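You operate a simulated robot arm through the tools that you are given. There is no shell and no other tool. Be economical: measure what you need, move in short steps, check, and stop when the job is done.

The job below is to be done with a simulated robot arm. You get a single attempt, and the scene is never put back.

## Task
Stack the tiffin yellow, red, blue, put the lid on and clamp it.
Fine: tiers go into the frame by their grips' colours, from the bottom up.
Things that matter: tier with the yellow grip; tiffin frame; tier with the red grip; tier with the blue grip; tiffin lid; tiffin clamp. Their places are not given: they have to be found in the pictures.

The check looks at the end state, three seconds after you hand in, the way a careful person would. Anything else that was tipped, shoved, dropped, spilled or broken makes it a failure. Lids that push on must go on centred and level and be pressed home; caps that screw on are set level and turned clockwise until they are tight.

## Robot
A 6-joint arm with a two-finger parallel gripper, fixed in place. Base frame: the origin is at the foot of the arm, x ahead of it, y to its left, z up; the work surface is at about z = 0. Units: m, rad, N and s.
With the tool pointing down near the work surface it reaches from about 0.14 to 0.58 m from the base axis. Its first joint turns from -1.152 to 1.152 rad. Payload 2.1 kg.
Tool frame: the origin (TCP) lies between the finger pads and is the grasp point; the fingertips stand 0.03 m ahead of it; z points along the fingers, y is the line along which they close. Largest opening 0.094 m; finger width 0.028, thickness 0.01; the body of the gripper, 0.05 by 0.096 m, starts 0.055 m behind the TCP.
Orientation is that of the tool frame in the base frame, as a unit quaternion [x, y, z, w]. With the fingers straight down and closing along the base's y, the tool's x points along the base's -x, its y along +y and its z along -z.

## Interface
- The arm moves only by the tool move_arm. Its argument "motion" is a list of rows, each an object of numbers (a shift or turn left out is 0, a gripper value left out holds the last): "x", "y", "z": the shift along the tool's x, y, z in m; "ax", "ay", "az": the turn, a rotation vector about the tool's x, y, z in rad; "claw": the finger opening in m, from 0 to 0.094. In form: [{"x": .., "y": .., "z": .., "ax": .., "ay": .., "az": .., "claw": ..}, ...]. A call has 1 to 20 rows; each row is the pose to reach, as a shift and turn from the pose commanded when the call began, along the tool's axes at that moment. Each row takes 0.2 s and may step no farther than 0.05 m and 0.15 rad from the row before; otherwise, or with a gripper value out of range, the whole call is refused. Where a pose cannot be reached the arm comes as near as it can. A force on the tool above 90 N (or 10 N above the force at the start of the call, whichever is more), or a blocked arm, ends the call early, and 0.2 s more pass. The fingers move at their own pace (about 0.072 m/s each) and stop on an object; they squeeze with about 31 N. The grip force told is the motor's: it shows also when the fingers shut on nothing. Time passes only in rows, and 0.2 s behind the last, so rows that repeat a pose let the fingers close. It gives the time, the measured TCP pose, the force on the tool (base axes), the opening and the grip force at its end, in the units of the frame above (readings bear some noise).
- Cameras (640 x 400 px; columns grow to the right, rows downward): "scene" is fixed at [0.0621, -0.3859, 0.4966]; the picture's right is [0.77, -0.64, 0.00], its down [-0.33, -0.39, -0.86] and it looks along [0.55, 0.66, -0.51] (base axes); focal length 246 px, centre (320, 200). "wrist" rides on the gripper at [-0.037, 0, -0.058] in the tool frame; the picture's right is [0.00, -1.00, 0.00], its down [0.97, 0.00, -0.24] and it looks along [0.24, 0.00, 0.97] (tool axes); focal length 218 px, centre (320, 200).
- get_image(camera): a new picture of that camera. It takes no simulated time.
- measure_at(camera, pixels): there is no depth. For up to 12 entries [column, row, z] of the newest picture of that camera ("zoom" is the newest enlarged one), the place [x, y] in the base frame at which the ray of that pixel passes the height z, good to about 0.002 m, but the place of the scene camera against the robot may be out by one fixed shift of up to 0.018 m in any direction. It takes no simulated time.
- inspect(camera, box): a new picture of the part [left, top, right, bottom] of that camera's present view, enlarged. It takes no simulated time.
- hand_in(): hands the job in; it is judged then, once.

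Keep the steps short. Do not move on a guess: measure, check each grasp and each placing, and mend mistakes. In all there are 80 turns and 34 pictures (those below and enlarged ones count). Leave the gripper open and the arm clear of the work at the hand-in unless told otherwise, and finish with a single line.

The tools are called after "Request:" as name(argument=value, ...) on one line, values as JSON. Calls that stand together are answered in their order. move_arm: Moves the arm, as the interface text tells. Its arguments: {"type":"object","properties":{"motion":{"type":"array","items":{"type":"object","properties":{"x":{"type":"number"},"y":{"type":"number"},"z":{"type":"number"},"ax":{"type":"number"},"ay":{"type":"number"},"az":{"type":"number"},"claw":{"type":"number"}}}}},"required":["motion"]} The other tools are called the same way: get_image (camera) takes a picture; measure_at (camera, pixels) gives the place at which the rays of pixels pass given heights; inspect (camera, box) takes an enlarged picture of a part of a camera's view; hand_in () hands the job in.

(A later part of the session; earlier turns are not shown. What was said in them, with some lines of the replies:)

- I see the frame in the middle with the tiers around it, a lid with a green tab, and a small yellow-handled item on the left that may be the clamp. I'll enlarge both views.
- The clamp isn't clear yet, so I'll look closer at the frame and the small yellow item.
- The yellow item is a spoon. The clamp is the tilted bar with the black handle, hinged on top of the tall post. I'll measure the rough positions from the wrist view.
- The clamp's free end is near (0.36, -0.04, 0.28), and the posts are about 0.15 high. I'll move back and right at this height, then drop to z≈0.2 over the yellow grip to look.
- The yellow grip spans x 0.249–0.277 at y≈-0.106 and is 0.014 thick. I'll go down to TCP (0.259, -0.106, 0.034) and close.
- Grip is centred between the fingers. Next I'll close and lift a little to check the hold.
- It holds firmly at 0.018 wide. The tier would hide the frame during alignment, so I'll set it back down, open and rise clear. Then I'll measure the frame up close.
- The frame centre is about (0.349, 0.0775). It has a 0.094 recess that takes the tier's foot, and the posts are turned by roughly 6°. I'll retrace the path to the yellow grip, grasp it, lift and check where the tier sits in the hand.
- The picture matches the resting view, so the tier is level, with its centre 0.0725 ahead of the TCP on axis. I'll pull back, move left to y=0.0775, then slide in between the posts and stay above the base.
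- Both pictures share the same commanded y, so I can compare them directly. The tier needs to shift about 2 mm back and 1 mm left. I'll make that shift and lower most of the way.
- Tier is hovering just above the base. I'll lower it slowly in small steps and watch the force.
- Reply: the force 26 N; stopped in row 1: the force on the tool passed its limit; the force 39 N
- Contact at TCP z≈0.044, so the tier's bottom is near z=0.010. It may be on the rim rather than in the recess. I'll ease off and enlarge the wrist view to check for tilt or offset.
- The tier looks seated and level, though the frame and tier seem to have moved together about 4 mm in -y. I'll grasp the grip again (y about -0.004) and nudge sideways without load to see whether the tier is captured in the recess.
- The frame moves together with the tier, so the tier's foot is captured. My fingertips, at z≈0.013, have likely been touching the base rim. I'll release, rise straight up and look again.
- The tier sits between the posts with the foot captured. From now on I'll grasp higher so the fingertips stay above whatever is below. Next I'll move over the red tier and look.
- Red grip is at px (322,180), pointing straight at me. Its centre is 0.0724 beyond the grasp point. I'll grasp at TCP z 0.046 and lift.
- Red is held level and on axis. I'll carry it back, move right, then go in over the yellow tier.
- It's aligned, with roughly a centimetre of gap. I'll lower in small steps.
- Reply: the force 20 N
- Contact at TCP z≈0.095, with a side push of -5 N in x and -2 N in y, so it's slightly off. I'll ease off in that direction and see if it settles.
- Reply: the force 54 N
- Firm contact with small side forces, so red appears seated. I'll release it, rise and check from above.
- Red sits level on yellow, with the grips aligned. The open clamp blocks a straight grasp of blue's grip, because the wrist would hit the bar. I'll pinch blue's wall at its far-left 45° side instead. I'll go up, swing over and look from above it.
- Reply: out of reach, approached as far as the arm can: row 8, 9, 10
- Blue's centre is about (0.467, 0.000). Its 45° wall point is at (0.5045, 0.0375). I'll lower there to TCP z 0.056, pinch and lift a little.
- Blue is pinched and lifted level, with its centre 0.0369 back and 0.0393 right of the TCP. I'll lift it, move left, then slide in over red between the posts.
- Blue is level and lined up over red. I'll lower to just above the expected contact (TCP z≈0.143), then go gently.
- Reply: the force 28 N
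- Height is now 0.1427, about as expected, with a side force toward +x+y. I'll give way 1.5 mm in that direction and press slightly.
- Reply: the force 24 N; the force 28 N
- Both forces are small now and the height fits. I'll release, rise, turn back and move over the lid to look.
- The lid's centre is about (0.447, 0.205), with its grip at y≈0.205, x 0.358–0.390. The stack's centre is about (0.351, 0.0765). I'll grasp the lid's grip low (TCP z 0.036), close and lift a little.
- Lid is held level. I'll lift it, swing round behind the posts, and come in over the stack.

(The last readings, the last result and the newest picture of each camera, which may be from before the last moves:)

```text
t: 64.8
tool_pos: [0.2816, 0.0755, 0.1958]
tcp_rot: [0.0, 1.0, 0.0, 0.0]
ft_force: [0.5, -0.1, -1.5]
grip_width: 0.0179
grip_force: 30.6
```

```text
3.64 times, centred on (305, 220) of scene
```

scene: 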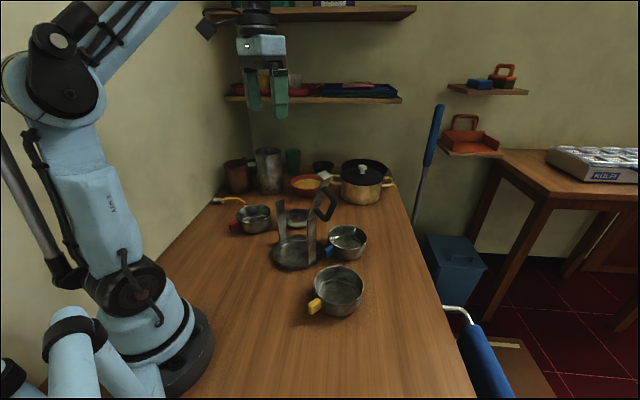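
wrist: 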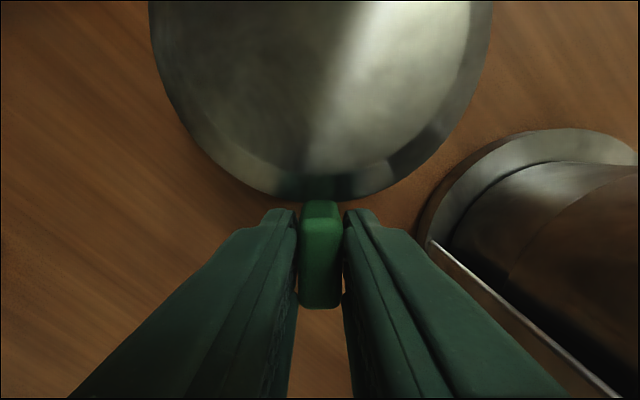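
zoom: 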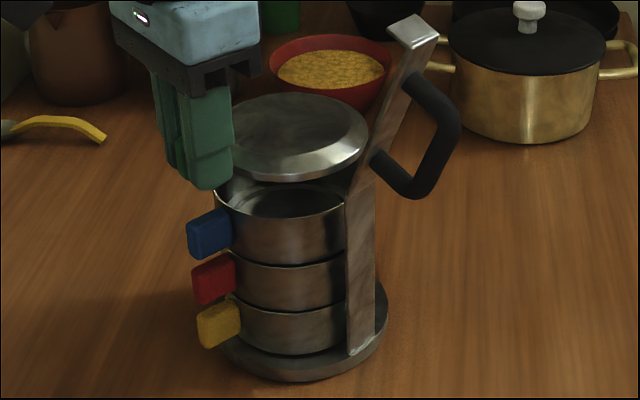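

The stack is straight and the lid is level above it, well centred. Next I'll lower the lid in small steps.

Request:
move_arm(motion=[{"z": 0.008}, {"z": 0.016}, {"z": 0.016}])

Request:
move_arm(motion=[{"z": 0.002}, {"z": 0.004}, {"z": 0.004}])

Request:
move_arm(motion=[{"z": 0.002}, {"z": 0.003}, {"z": 0.003}])

Request:
move_arm(motion=[{"z": 0.0015}, {"z": 0.0015}])

```text
t: 65.6
tool_pos: [0.2806, 0.0763, 0.1785]
tcp_rot: [-0.001, 1.0, 0.001, -0.001]
ft_force: [0.4, 0.4, -0.5]
grip_width: 0.018
grip_force: 30.4
```

```text
t: 66.4
tool_pos: [0.2808, 0.0753, 0.1738]
tcp_rot: [-0.001, 1.0, 0.001, 0.0]
ft_force: [0.4, -0.3, -0.2]
grip_width: 0.0178
grip_force: 31.0
```

```text
t: 67.2
tool_pos: [0.2811, 0.0756, 0.1726]
tcp_rot: [-0.001, 1.0, 0.001, 0.0]
ft_force: [-0.9, -0.2, -0.2]
grip_width: 0.0177
grip_force: 30.9
```

```text
t: 67.8
tool_pos: [0.2813, 0.0762, 0.1702]
tcp_rot: [-0.001, 1.0, 0.001, 0.0]
ft_force: [-0.6, 0.1, -0.6]
grip_width: 0.0179
grip_force: 30.8
```

Request:
move_arm(motion=[{"z": 0.002}, {"z": 0.004}, {"z": 0.004}])

Request:
move_arm(motion=[{"z": 0.0015}, {"z": 0.003}, {"z": 0.003}])

Request:
move_arm(motion=[{"z": 0.0015}, {"z": 0.0015}])

Request:
move_arm(motion=[{"z": 0.0015}, {"z": 0.0015}])

```text
t: 68.6
tool_pos: [0.2808, 0.0758, 0.1666]
tcp_rot: [0.0, 1.0, 0.001, 0.0]
ft_force: [-0.5, -0.2, -1.2]
grip_width: 0.0176
grip_force: 31.2
```

```text
t: 69.4
tool_pos: [0.2807, 0.0765, 0.1635]
tcp_rot: [-0.001, 1.0, 0.0, 0.0]
ft_force: [-8.3, -0.5, 25.0]
grip_width: 0.0178
grip_force: 31.1
```

```text
t: 70.0
tool_pos: [0.2815, 0.0758, 0.1626]
tcp_rot: [-0.001, 1.0, 0.0, 0.0]
ft_force: [-8.2, 0.6, 26.9]
grip_width: 0.0177
grip_force: 31.4
```

```text
t: 70.6
tool_pos: [0.2807, 0.0769, 0.1599]
tcp_rot: [0.0, 1.0, 0.001, 0.001]
ft_force: [-3.5, -1.2, 25.3]
grip_width: 0.0177
grip_force: 30.1
```

The lid is entering with a -x side push. I'll give way 1.5 mm in -x, then press slightly more.

Request:
move_arm(motion=[{"x": 0.001}, {"x": 0.0015}, {"x": 0.0015}])

Request:
move_arm(motion=[{"z": 0.001}, {"z": 0.001}])

Request:
move_arm(motion=[{"z": 0.001}, {"z": 0.001}])

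```text
t: 71.4
tool_pos: [0.2798, 0.0766, 0.1609]
tcp_rot: [0.0, 1.0, 0.001, 0.002]
ft_force: [0.4, -0.3, 14.7]
grip_width: 0.0178
grip_force: 30.9
```

```text
t: 72.0
tool_pos: [0.2807, 0.0765, 0.1592]
tcp_rot: [-0.001, 1.0, 0.0, 0.0]
ft_force: [-2.5, 0.5, 27.2]
grip_width: 0.018
grip_force: 30.8
```

```text
t: 72.6
tool_pos: [0.2805, 0.0768, 0.1595]
tcp_rot: [-0.001, 1.0, 0.001, 0.001]
ft_force: [-1.9, -1.0, 26.8]
grip_width: 0.018
grip_force: 31.2
```

Side forces are gone and z has settled at 0.1595, about where the lid should rest. I'll release, rise above the clamp height and look at the lid and clamp from above.

Request:
move_arm(motion=[{"z": -0.0005, "claw": 0.05}, {"z": -0.0005, "claw": 0.05}, {"z": -0.0005, "claw": 0.05}, {"z": -0.03}, {"z": -0.07}, {"z": -0.11}, {"z": -0.15}, {"z": -0.19, "claw": 0}, {"z": -0.2, "y": -0.02}, {"z": -0.2, "y": -0.04}, {"z": -0.2, "y": -0.04}])

Request:
get_image(camera="wrist")

```text
t: 75.0
tool_pos: [0.2793, 0.0349, 0.3571]
tcp_rot: [-0.001, 1.0, 0.001, 0.0]
ft_force: [0.3, 0.3, 0.1]
grip_width: 0.0004
grip_force: 31.5
```

```text
2 pictures are left
```

wrist: 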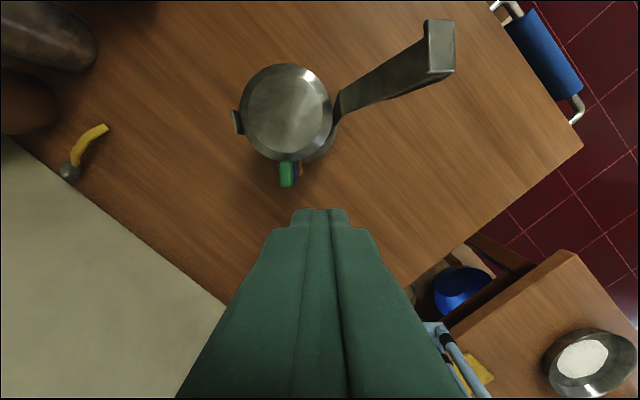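

Request:
measure_at(camera="wrist", pixels=[[286, 112, 0.145], [240, 112, 0.145], [332, 112, 0.145], [237, 122, 0.155], [342, 105, 0.155], [428, 20, 0.285], [428, 80, 0.285], [454, 20, 0.285], [454, 73, 0.285], [440, 50, 0.265], [288, 180, 0.145]])

```text
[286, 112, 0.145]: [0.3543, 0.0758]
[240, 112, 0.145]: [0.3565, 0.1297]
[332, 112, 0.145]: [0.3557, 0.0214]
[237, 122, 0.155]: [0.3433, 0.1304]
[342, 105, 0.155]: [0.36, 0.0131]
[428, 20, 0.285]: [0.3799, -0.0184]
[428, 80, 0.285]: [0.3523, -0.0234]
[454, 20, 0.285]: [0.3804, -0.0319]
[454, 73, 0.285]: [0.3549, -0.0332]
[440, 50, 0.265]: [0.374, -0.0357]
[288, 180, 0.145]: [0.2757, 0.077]
```

The lid sits centred between the posts. I'll press it home at its centre with the closed fingertips, lowering carefully.

Request:
move_arm(motion=[{"x": -0.025, "y": 0.014}, {"x": -0.05, "y": 0.028}, {"x": -0.0745, "y": 0.041}, {"x": -0.0745, "y": 0.041, "z": 0.045}, {"x": -0.0745, "y": 0.041, "z": 0.09}, {"x": -0.0745, "y": 0.041, "z": 0.135}, {"x": -0.0745, "y": 0.041, "z": 0.165}, {"x": -0.0745, "y": 0.041, "z": 0.165}])

Request:
move_arm(motion=[{"z": 0.002}, {"z": 0.004}, {"z": 0.006}, {"z": 0.008}, {"z": 0.01}, {"z": 0.012}, {"z": 0.014}, {"z": 0.016}, {"z": 0.018}])

```text
t: 76.8
tool_pos: [0.354, 0.0768, 0.1927]
tcp_rot: [0.0, 1.0, 0.0, 0.0]
ft_force: [-0.3, 0.7, -0.4]
grip_width: 0.0
grip_force: 31.2
```

```text
t: 78.8
tool_pos: [0.3541, 0.0776, 0.1776]
tcp_rot: [0.0, 1.0, 0.001, 0.0]
ft_force: [-3.5, -2.0, 80.7]
grip_width: 0.0
grip_force: 30.8
```

The lid is home: stiff at 81 N, with its top at z≈0.148. I'll go up and over to the outer (-y) side of the clamp bar to swing it closed.

Request:
move_arm(motion=[{"z": -0.04}, {"z": -0.085}, {"z": -0.13}, {"z": -0.185}, {"z": -0.185, "y": -0.045, "x": -0.006}, {"z": -0.185, "y": -0.09, "x": -0.012}, {"z": -0.185, "y": -0.135, "x": -0.012}, {"z": -0.185, "y": -0.18, "x": -0.012}, {"z": -0.185, "y": -0.19, "x": -0.012}, {"z": -0.15, "y": -0.19, "x": -0.012}, {"z": -0.11, "y": -0.19, "x": -0.012}, {"z": -0.11, "y": -0.19, "x": -0.012}])

```text
refused: row 4 steps farther than a row can; nothing moved
```

Request:
move_arm(motion=[{"z": -0.045}, {"z": -0.09}, {"z": -0.135}, {"z": -0.18}, {"z": -0.185, "y": -0.045, "x": -0.006}, {"z": -0.185, "y": -0.09, "x": -0.012}, {"z": -0.185, "y": -0.135, "x": -0.012}, {"z": -0.185, "y": -0.18, "x": -0.012}, {"z": -0.185, "y": -0.19, "x": -0.012}, {"z": -0.15, "y": -0.19, "x": -0.012}, {"z": -0.11, "y": -0.19, "x": -0.012}, {"z": -0.11, "y": -0.19, "x": -0.012}])

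Request:
move_arm(motion=[{"y": 0.015}, {"y": 0.03}, {"y": 0.04}, {"y": 0.05}, {"y": 0.06}, {"y": 0.07}, {"y": 0.07}])

```text
t: 81.4
tool_pos: [0.3658, -0.1132, 0.2851]
tcp_rot: [-0.001, 1.0, 0.001, -0.001]
ft_force: [-0.4, 0.6, 0.3]
grip_width: 0.0
grip_force: 30.5
```

```text
t: 83.0
tool_pos: [0.3653, -0.0426, 0.285]
tcp_rot: [0.0, 1.0, 0.001, 0.001]
ft_force: [0.1, 0.3, 0.5]
grip_width: 0.0
grip_force: 31.1
```

No contact yet at y=-0.043. I'll keep going slowly toward +y.

Request:
move_arm(motion=[{"y": 0.01}, {"y": 0.02}, {"y": 0.03}, {"y": 0.03}])

Request:
move_arm(motion=[{"y": 0.01, "x": 0.001}, {"y": 0.02, "x": 0.002}, {"y": 0.03, "x": 0.004}, {"y": 0.03, "x": 0.004}])

```text
t: 83.7
tool_pos: [0.3642, -0.0268, 0.2894]
tcp_rot: [0.002, 1.0, -0.006, -0.002]
ft_force: [-1.2, -6.5, 25.0]
grip_width: 0.0
grip_force: 30.5
stopped in row 3: the force on the tool passed its limit (the readings are from after the stop); the commanded pose is now the measured one
```

```text
t: 84.2
tool_pos: [0.363, -0.0147, 0.2926]
tcp_rot: [0.002, 1.0, -0.009, -0.003]
ft_force: [-0.9, -5.0, 21.2]
grip_width: 0.0001
grip_force: 30.8
stopped in row 2: the force on the tool passed its limit (the readings are from after the stop); the commanded pose is now the measured one
```

The fingertip is riding up on the bar's end (force is upward), so my contact is too high. I'll back away, go 4 cm lower, and push again with the sides of the fingers.

Request:
move_arm(motion=[{"z": -0.015, "y": -0.005}, {"z": -0.02, "y": -0.045}, {"z": -0.02, "y": -0.085}, {"z": -0.02, "y": -0.12}, {"z": 0.02, "y": -0.12}, {"z": 0.043, "y": -0.12}, {"z": 0.043, "y": -0.12}, {"z": 0.043, "y": -0.1}, {"z": 0.043, "y": -0.085}, {"z": 0.043, "y": -0.075}, {"z": 0.043, "y": -0.065}, {"z": 0.043, "y": -0.055}, {"z": 0.043, "y": -0.055}])

```text
t: 87.0
tool_pos: [0.3621, -0.0685, 0.2501]
tcp_rot: [0.001, 1.0, -0.008, -0.002]
ft_force: [0.3, -4.3, 2.7]
grip_width: 0.0
grip_force: 31.5
```

Light contact at y=-0.068 (4 N). I'll push on toward +y in small steps.

Request:
move_arm(motion=[{"y": 0.008}, {"y": 0.016}, {"y": 0.024}, {"y": 0.03}, {"y": 0.03}])

Request:
move_arm(motion=[{"y": 0.008, "x": 0.001}, {"y": 0.016, "x": 0.002}, {"y": 0.024, "x": 0.003}, {"y": 0.03, "x": 0.004}, {"y": 0.03, "x": 0.004}])

```text
t: 88.2
tool_pos: [0.3633, -0.0387, 0.2487]
tcp_rot: [0.002, 1.0, -0.008, -0.002]
ft_force: [-0.2, -3.3, 3.0]
grip_width: 0.0
grip_force: 30.9
```

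```text
t: 89.4
tool_pos: [0.3586, -0.009, 0.2476]
tcp_rot: [0.002, 1.0, -0.008, -0.001]
ft_force: [0.4, -2.0, 2.6]
grip_width: 0.0
grip_force: 31.0
```

Request:
move_arm(motion=[{"y": 0.008, "x": 0.001}, {"y": 0.016, "x": 0.002}, {"y": 0.024, "x": 0.003}, {"y": 0.032, "x": 0.004}, {"y": 0.04, "x": 0.005}, {"y": 0.04, "x": 0.005}])

Request:
get_image(camera="scene")

```text
t: 90.8
tool_pos: [0.3543, 0.0312, 0.2482]
tcp_rot: [0.002, 1.0, -0.008, -0.002]
ft_force: [0.3, -3.3, 1.9]
grip_width: 0.0
grip_force: 30.9
```

```text
1 pictures are left
```

scene: 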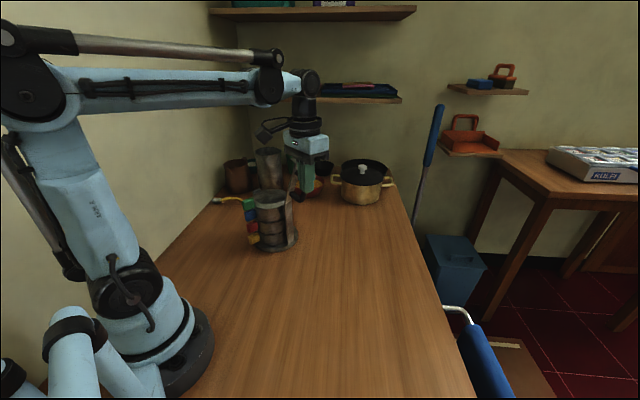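

The whole frame slid toward +y instead of the clamp turning, though it stayed upright. I'll measure where it is now.

Request:
measure_at(camera="scene", pixels=[[272, 240, 0.01], [248, 238, 0.01], [298, 238, 0.01], [272, 252, 0.0], [289, 245, 0.01], [272, 195, 0.148], [252, 197, 0.148], [292, 197, 0.148], [294, 175, 0.26], [290, 197, 0.15]])

```text
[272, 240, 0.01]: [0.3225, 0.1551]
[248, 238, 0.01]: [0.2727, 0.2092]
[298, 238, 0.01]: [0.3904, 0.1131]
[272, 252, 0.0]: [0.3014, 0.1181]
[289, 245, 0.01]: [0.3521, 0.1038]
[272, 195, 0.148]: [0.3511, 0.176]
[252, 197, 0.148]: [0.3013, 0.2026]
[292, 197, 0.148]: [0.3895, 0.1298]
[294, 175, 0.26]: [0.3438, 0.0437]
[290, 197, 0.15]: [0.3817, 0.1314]
```

The hinge is stiffer than the frame's grip on the table, so a plain sideways push won't turn it. I'll go up to the same viewing pose relative to the frame as before and use the last picture to compare directly.

Request:
move_arm(motion=[{"y": -0.02}, {"y": -0.04}, {"y": -0.04, "z": -0.045}, {"y": -0.04, "z": -0.09, "ax": -0.016}, {"y": -0.04, "z": -0.109, "ax": -0.016}, {"x": 0.035, "y": -0.01, "z": -0.109, "ax": -0.016}, {"x": 0.06, "y": 0.03, "z": -0.109, "ax": -0.016}, {"x": 0.075, "y": 0.07, "z": -0.109, "ax": -0.016}, {"x": 0.075, "y": 0.103, "z": -0.109, "ax": -0.016}, {"x": 0.075, "y": 0.103, "z": -0.109, "ax": -0.016}])

Request:
get_image(camera="wrist")

```text
t: 93.0
tool_pos: [0.28, 0.1367, 0.3554]
tcp_rot: [0.002, 1.0, 0.0, -0.002]
ft_force: [-0.5, -0.2, -0.6]
grip_width: 0.0
grip_force: 30.6
```

```text
0 pictures are left
```

wrist: 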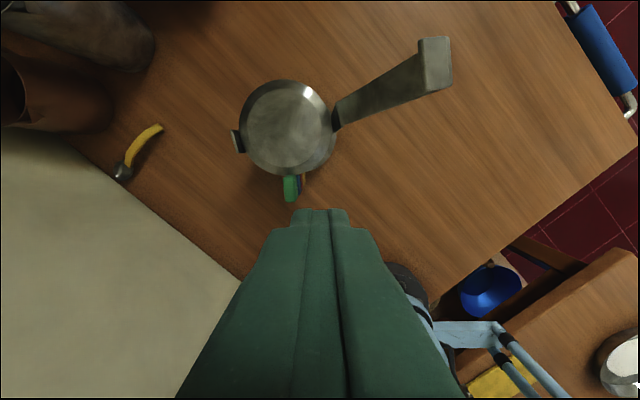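

Request:
measure_at(camera="wrist", pixels=[[287, 127, 0.148], [239, 127, 0.148], [336, 127, 0.148], [287, 79, 0.148], [237, 141, 0.145], [337, 119, 0.15], [420, 40, 0.265], [424, 92, 0.265], [450, 38, 0.265], [451, 88, 0.265], [436, 64, 0.265], [436, 64, 0.285]])

```text
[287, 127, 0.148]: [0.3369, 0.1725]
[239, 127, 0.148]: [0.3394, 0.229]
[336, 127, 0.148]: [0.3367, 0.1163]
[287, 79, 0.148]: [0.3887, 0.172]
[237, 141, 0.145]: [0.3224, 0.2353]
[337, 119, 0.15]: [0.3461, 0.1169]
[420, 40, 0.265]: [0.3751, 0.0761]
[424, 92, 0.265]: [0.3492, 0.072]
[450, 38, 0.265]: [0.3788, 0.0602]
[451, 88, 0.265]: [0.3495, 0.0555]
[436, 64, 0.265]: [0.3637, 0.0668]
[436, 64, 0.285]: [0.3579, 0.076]
```

Out of pictures, but this one is clear. The lid centre is (0.337, 0.1725), the hinge about (0.346, 0.117, 0.15), and the short post (0.322, 0.235). The clamp end is about (0.362, 0.067, 0.262), still leaning out about 25°. I'll grip the bar's end across its width and turn it with the wrist, which avoids a sideways push on the frame. First I'll yaw the tool and move over the end.

Request:
move_arm(motion=[{"x": -0.009, "y": -0.01, "az": 0.137, "claw": 0.07}, {"x": -0.018, "y": -0.02, "az": 0.274}, {"x": -0.027, "y": -0.03, "az": 0.411}, {"x": -0.036, "y": -0.04, "az": 0.548}, {"x": -0.045, "y": -0.05, "az": 0.685}, {"x": -0.054, "y": -0.06, "az": 0.822}, {"x": -0.063, "y": -0.07, "az": 0.959}, {"x": -0.072, "y": -0.08, "az": 1.096}, {"x": -0.08, "y": -0.09, "az": 1.233}, {"x": -0.084, "y": -0.101, "az": 1.37}, {"x": -0.084, "y": -0.101, "az": 1.37}])

```text
t: 95.4
tool_pos: [0.3641, 0.0336, 0.3555]
tcp_rot: [0.636, 0.772, 0.0, -0.001]
ft_force: [-0.3, 0.5, 0.4]
grip_width: 0.0699
grip_force: 0.1
```

Request:
move_arm(motion=[{"ay": 0.145}, {"ay": 0.29}, {"x": 0.0014, "y": 0.0016, "z": 0.01, "ay": 0.433}, {"x": 0.0014, "y": 0.0016, "z": 0.025, "ay": 0.433}, {"x": 0.0014, "y": 0.0016, "z": 0.025, "ay": 0.433}])

Request:
move_arm(motion=[{"z": 0.02}, {"z": 0.04}, {"z": 0.06}, {"z": 0.075}, {"z": 0.09}, {"z": 0.09}])

```text
t: 96.6
tool_pos: [0.3648, 0.035, 0.3289]
tcp_rot: [0.619, 0.755, 0.136, -0.168]
ft_force: [0.1, -0.2, -0.3]
grip_width: 0.0699
grip_force: 0.1
```

```text
t: 98.0
tool_pos: [0.3577, 0.0737, 0.2478]
tcp_rot: [0.62, 0.755, 0.136, -0.168]
ft_force: [-1.0, -0.1, -0.6]
grip_width: 0.0701
grip_force: 0.0
```

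No contact on the way in. I'll close on the bar.

Request:
move_arm(motion=[{"claw": 0}, {"claw": 0}, {"claw": 0}, {"claw": 0}, {"claw": 0}])

```text
t: 99.2
tool_pos: [0.3573, 0.0734, 0.2478]
tcp_rot: [0.619, 0.755, 0.135, -0.167]
ft_force: [-0.9, 0.3, 0.1]
grip_width: 0.0295
grip_force: 31.1
```

I have the bar (0.0295 wide). I'll rotate it by a small 0.1 rad about the hinge and check the forces.

Request:
move_arm(motion=[{"x": 0.0054, "z": 0.0001, "ay": -0.05}, {"x": 0.0109, "z": 0.0005, "ay": -0.1}, {"x": 0.0109, "z": 0.0005, "ay": -0.1}])

```text
t: 100.0
tool_pos: [0.3545, 0.0819, 0.2525]
tcp_rot: [0.625, 0.763, 0.104, -0.128]
ft_force: [-1.0, -2.5, 0.1]
grip_width: 0.0294
grip_force: 31.0
```

Low forces. I'll continue by 0.3 rad.

Request:
move_arm(motion=[{"x": 0.0054, "z": 0.0001, "ay": -0.05}, {"x": 0.0109, "z": 0.0005, "ay": -0.1}, {"x": 0.0163, "z": 0.0012, "ay": -0.15}, {"x": 0.0217, "z": 0.0022, "ay": -0.2}, {"x": 0.027, "z": 0.0034, "ay": -0.25}, {"x": 0.0322, "z": 0.0049, "ay": -0.3}, {"x": 0.0322, "z": 0.0049, "ay": -0.3}])

```text
t: 101.6
tool_pos: [0.3484, 0.1141, 0.2583]
tcp_rot: [0.635, 0.773, 0.009, -0.014]
ft_force: [0.7, -0.7, -0.3]
grip_width: 0.0295
grip_force: 31.0
```

Bar is upright now and forces are near zero. I'll continue 0.5 rad past vertical.

Request:
move_arm(motion=[{"x": 0.0087, "z": 0.0003, "ay": -0.08}, {"x": 0.0173, "z": 0.0014, "ay": -0.16}, {"x": 0.0259, "z": 0.0031, "ay": -0.24}, {"x": 0.0343, "z": 0.0055, "ay": -0.32}, {"x": 0.0424, "z": 0.0086, "ay": -0.4}, {"x": 0.0523, "z": 0.0133, "ay": -0.5}, {"x": 0.0523, "z": 0.0133, "ay": -0.5}])

```text
t: 103.2
tool_pos: [0.3385, 0.1674, 0.2464]
tcp_rot: [0.617, 0.752, -0.148, 0.178]
ft_force: [0.3, -0.7, 0.2]
grip_width: 0.0296
grip_force: 31.3
```

Request:
move_arm(motion=[{"x": 0.0087, "z": 0.0003, "ay": -0.08}, {"x": 0.0173, "z": 0.0014, "ay": -0.16}, {"x": 0.0259, "z": 0.0031, "ay": -0.24}, {"x": 0.0343, "z": 0.0055, "ay": -0.32}, {"x": 0.0424, "z": 0.0086, "ay": -0.4}, {"x": 0.0424, "z": 0.0086, "ay": -0.4}])

```text
t: 104.6
tool_pos: [0.346, 0.1867, 0.2195]
tcp_rot: [0.574, 0.706, -0.26, 0.324]
ft_force: [-0.6, 0.9, -2.1]
grip_width: 0.0297
grip_force: 31.3
out of reach, approached as far as the arm can: row 5, 6
```

The arm hit its reach limit at about 49° past vertical, which is far enough to push down from above. I'll open, then rise while turning the tool back upright.

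Request:
move_arm(motion=[{"claw": 0.07}, {"claw": 0.07}, {"claw": 0.07}, {"x": -0.015, "z": -0.013, "ay": 0.05}, {"x": -0.038, "z": -0.033, "ay": 0.15}, {"x": -0.068, "z": -0.059, "ay": 0.3}, {"x": -0.1, "z": -0.087, "ay": 0.45}, {"x": -0.113, "z": -0.098, "ay": 0.6}, {"x": -0.113, "z": -0.098, "ay": 0.75}, {"x": -0.113, "z": -0.098, "ay": 0.857}, {"x": -0.113, "z": -0.098, "ay": 0.857}])

```text
t: 107.0
tool_pos: [0.3479, 0.1897, 0.3705]
tcp_rot: [0.634, 0.773, -0.003, 0.002]
ft_force: [0.6, 0.1, -0.8]
grip_width: 0.0702
grip_force: 0.0
```

The tool is upright again above the bar. I'll close the fingers and press down near the bar's end (y≈0.20) to swing it lower.

Request:
move_arm(motion=[{"x": 0.01, "claw": 0}, {"x": 0.01, "z": 0.03}, {"x": 0.01, "z": 0.06}, {"x": 0.01, "z": 0.09}, {"x": 0.01, "z": 0.11}, {"x": 0.01, "z": 0.118}, {"x": 0.01, "z": 0.126}, {"x": 0.01, "z": 0.134}, {"x": 0.01, "z": 0.134}])

```text
t: 109.0
tool_pos: [0.3451, 0.1964, 0.2364]
tcp_rot: [0.634, 0.773, -0.005, 0.002]
ft_force: [0.6, -0.1, -0.1]
grip_width: 0.0
grip_force: 30.6
```

Request:
move_arm(motion=[{"z": 0.006}, {"z": 0.012}, {"z": 0.018}, {"z": 0.024}, {"z": 0.024}])

```text
t: 109.7
tool_pos: [0.3453, 0.1971, 0.2279]
tcp_rot: [0.634, 0.774, -0.003, 0.002]
ft_force: [1.3, -0.7, 33.8]
grip_width: 0.0001
grip_force: 30.9
stopped in row 3: the force on the tool passed its limit (the readings are from after the stop); the commanded pose is now the measured one
```

Stiff contact with the tips at z≈0.198. That fits the handle's top if the bar has dropped closed. I'll probe beyond the handle near the bar's end (y≈0.225).

Request:
move_arm(motion=[{"z": -0.015}, {"x": 0.015, "z": -0.02}, {"x": 0.029, "z": -0.02}, {"x": 0.029, "z": -0.005}, {"x": 0.029, "z": 0.004}, {"x": 0.029, "z": 0.01}, {"x": 0.029, "z": 0.016}, {"x": 0.029, "z": 0.02}, {"x": 0.029, "z": 0.024}, {"x": 0.029, "z": 0.028}, {"x": 0.029, "z": 0.032}, {"x": 0.029, "z": 0.036}, {"x": 0.029, "z": 0.036}])

```text
t: 112.5
tool_pos: [0.3379, 0.2266, 0.1908]
tcp_rot: [0.634, 0.773, -0.004, 0.001]
ft_force: [-1.3, 3.7, 0.7]
grip_width: 0.0001
grip_force: 30.7
```

Request:
move_arm(motion=[{"z": 0.003}, {"z": 0.006}, {"z": 0.009}, {"z": 0.012}, {"z": 0.015}])

```text
t: 113.4
tool_pos: [0.3397, 0.226, 0.1862]
tcp_rot: [0.634, 0.773, -0.005, 0.002]
ft_force: [-0.1, 0.4, 38.5]
grip_width: 0.0001
grip_force: 31.2
stopped in row 4: the force on the tool passed its limit (the readings are from after the stop); the commanded pose is now the measured one
```

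The bar's end is at z≈0.156, about 8 mm above the lid's top, so the clamp is down. I'll press right at its tip over the short post to make sure it's latched, and compare the height.

Request:
move_arm(motion=[{"z": -0.01}, {"z": -0.012, "x": 0.009, "y": -0.003}, {"z": -0.006, "x": 0.009, "y": -0.003}, {"z": -0.002, "x": 0.009, "y": -0.003}, {"z": 0.001, "x": 0.009, "y": -0.003}, {"z": 0.003, "x": 0.009, "y": -0.003}, {"z": 0.005, "x": 0.009, "y": -0.003}])

Request:
move_arm(motion=[{"z": 0.001}, {"z": 0.002}, {"z": 0.003}, {"z": 0.003}])

```text
t: 115.0
tool_pos: [0.3348, 0.2336, 0.1858]
tcp_rot: [0.634, 0.773, -0.005, 0.001]
ft_force: [-0.9, -0.1, 41.0]
grip_width: 0.0
grip_force: 31.1
stopped in row 7: the force on the tool passed its limit (the readings are from after the stop); the commanded pose is now the measured one
```

```text
t: 115.9
tool_pos: [0.3336, 0.2338, 0.1842]
tcp_rot: [0.633, 0.774, -0.006, 0.0]
ft_force: [-1.0, -0.8, 40.1]
grip_width: 0.0001
grip_force: 30.7
stopped in row 4: the force on the tool passed its limit (the readings are from after the stop); the commanded pose is now the measured one
```

Both spots near the tip stop firmly at the same height. As a levelness check I'll touch the handle's top lightly in two places.

Request:
move_arm(motion=[{"z": -0.03}, {"z": -0.07}, {"z": -0.07, "x": -0.03}, {"z": -0.07, "x": -0.056}, {"z": -0.055, "x": -0.056}, {"z": -0.051, "x": -0.056}, {"z": -0.048, "x": -0.056}, {"z": -0.045, "x": -0.056}, {"z": -0.042, "x": -0.056}, {"z": -0.039, "x": -0.056}, {"z": -0.036, "x": -0.056}])

Request:
move_arm(motion=[{"z": -0.015}, {"z": -0.015, "x": -0.02}, {"z": -0.006, "x": -0.02}, {"z": -0.003, "x": -0.02}, {"z": 0.0, "x": -0.02}, {"z": 0.003, "x": -0.02}, {"z": 0.006, "x": -0.02}, {"z": 0.009, "x": -0.02}, {"z": 0.012, "x": -0.02}])

```text
t: 118.1
tool_pos: [0.3453, 0.1811, 0.2289]
tcp_rot: [0.633, 0.774, -0.004, 0.0]
ft_force: [1.5, -2.8, 31.6]
grip_width: 0.0
grip_force: 30.8
stopped in row 11: the force on the tool passed its limit (the readings are from after the stop); the commanded pose is now the measured one
```

```text
t: 119.6
tool_pos: [0.35, 0.1614, 0.2281]
tcp_rot: [0.634, 0.773, -0.005, -0.001]
ft_force: [-0.4, -1.3, 28.5]
grip_width: 0.0
grip_force: 31.0
stopped in row 7: the force on the tool passed its limit (the readings are from after the stop); the commanded pose is now the measured one
```

The handle top reads the same height (0.228–0.229) at y=0.197, 0.181 and 0.161, so the bar is level and fully closed. I'll go straight up, clear, and open the gripper.

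Request:
move_arm(motion=[{"z": -0.04}, {"z": -0.08}, {"z": -0.12}, {"z": -0.16, "claw": 0.094}, {"z": -0.16, "x": -0.05}, {"z": -0.16, "x": -0.1}, {"z": -0.16, "x": -0.13}, {"z": -0.16, "x": -0.13}])

```text
t: 121.4
tool_pos: [0.376, 0.0349, 0.386]
tcp_rot: [0.633, 0.774, -0.005, -0.001]
ft_force: [-0.3, 0.6, -0.1]
grip_width: 0.0939
grip_force: 0.1
```

Arm is clear and the gripper is open, so I'm handing in.

Request:
hand_in()

```text
The job is handed in.
```

The tiffin is stacked yellow, red, blue with the lid pressed home and the clamp closed (closure checked by touch only, as no pictures were left), but the whole frame slid about 10 cm to the left, still upright, while I was closing the clamp.
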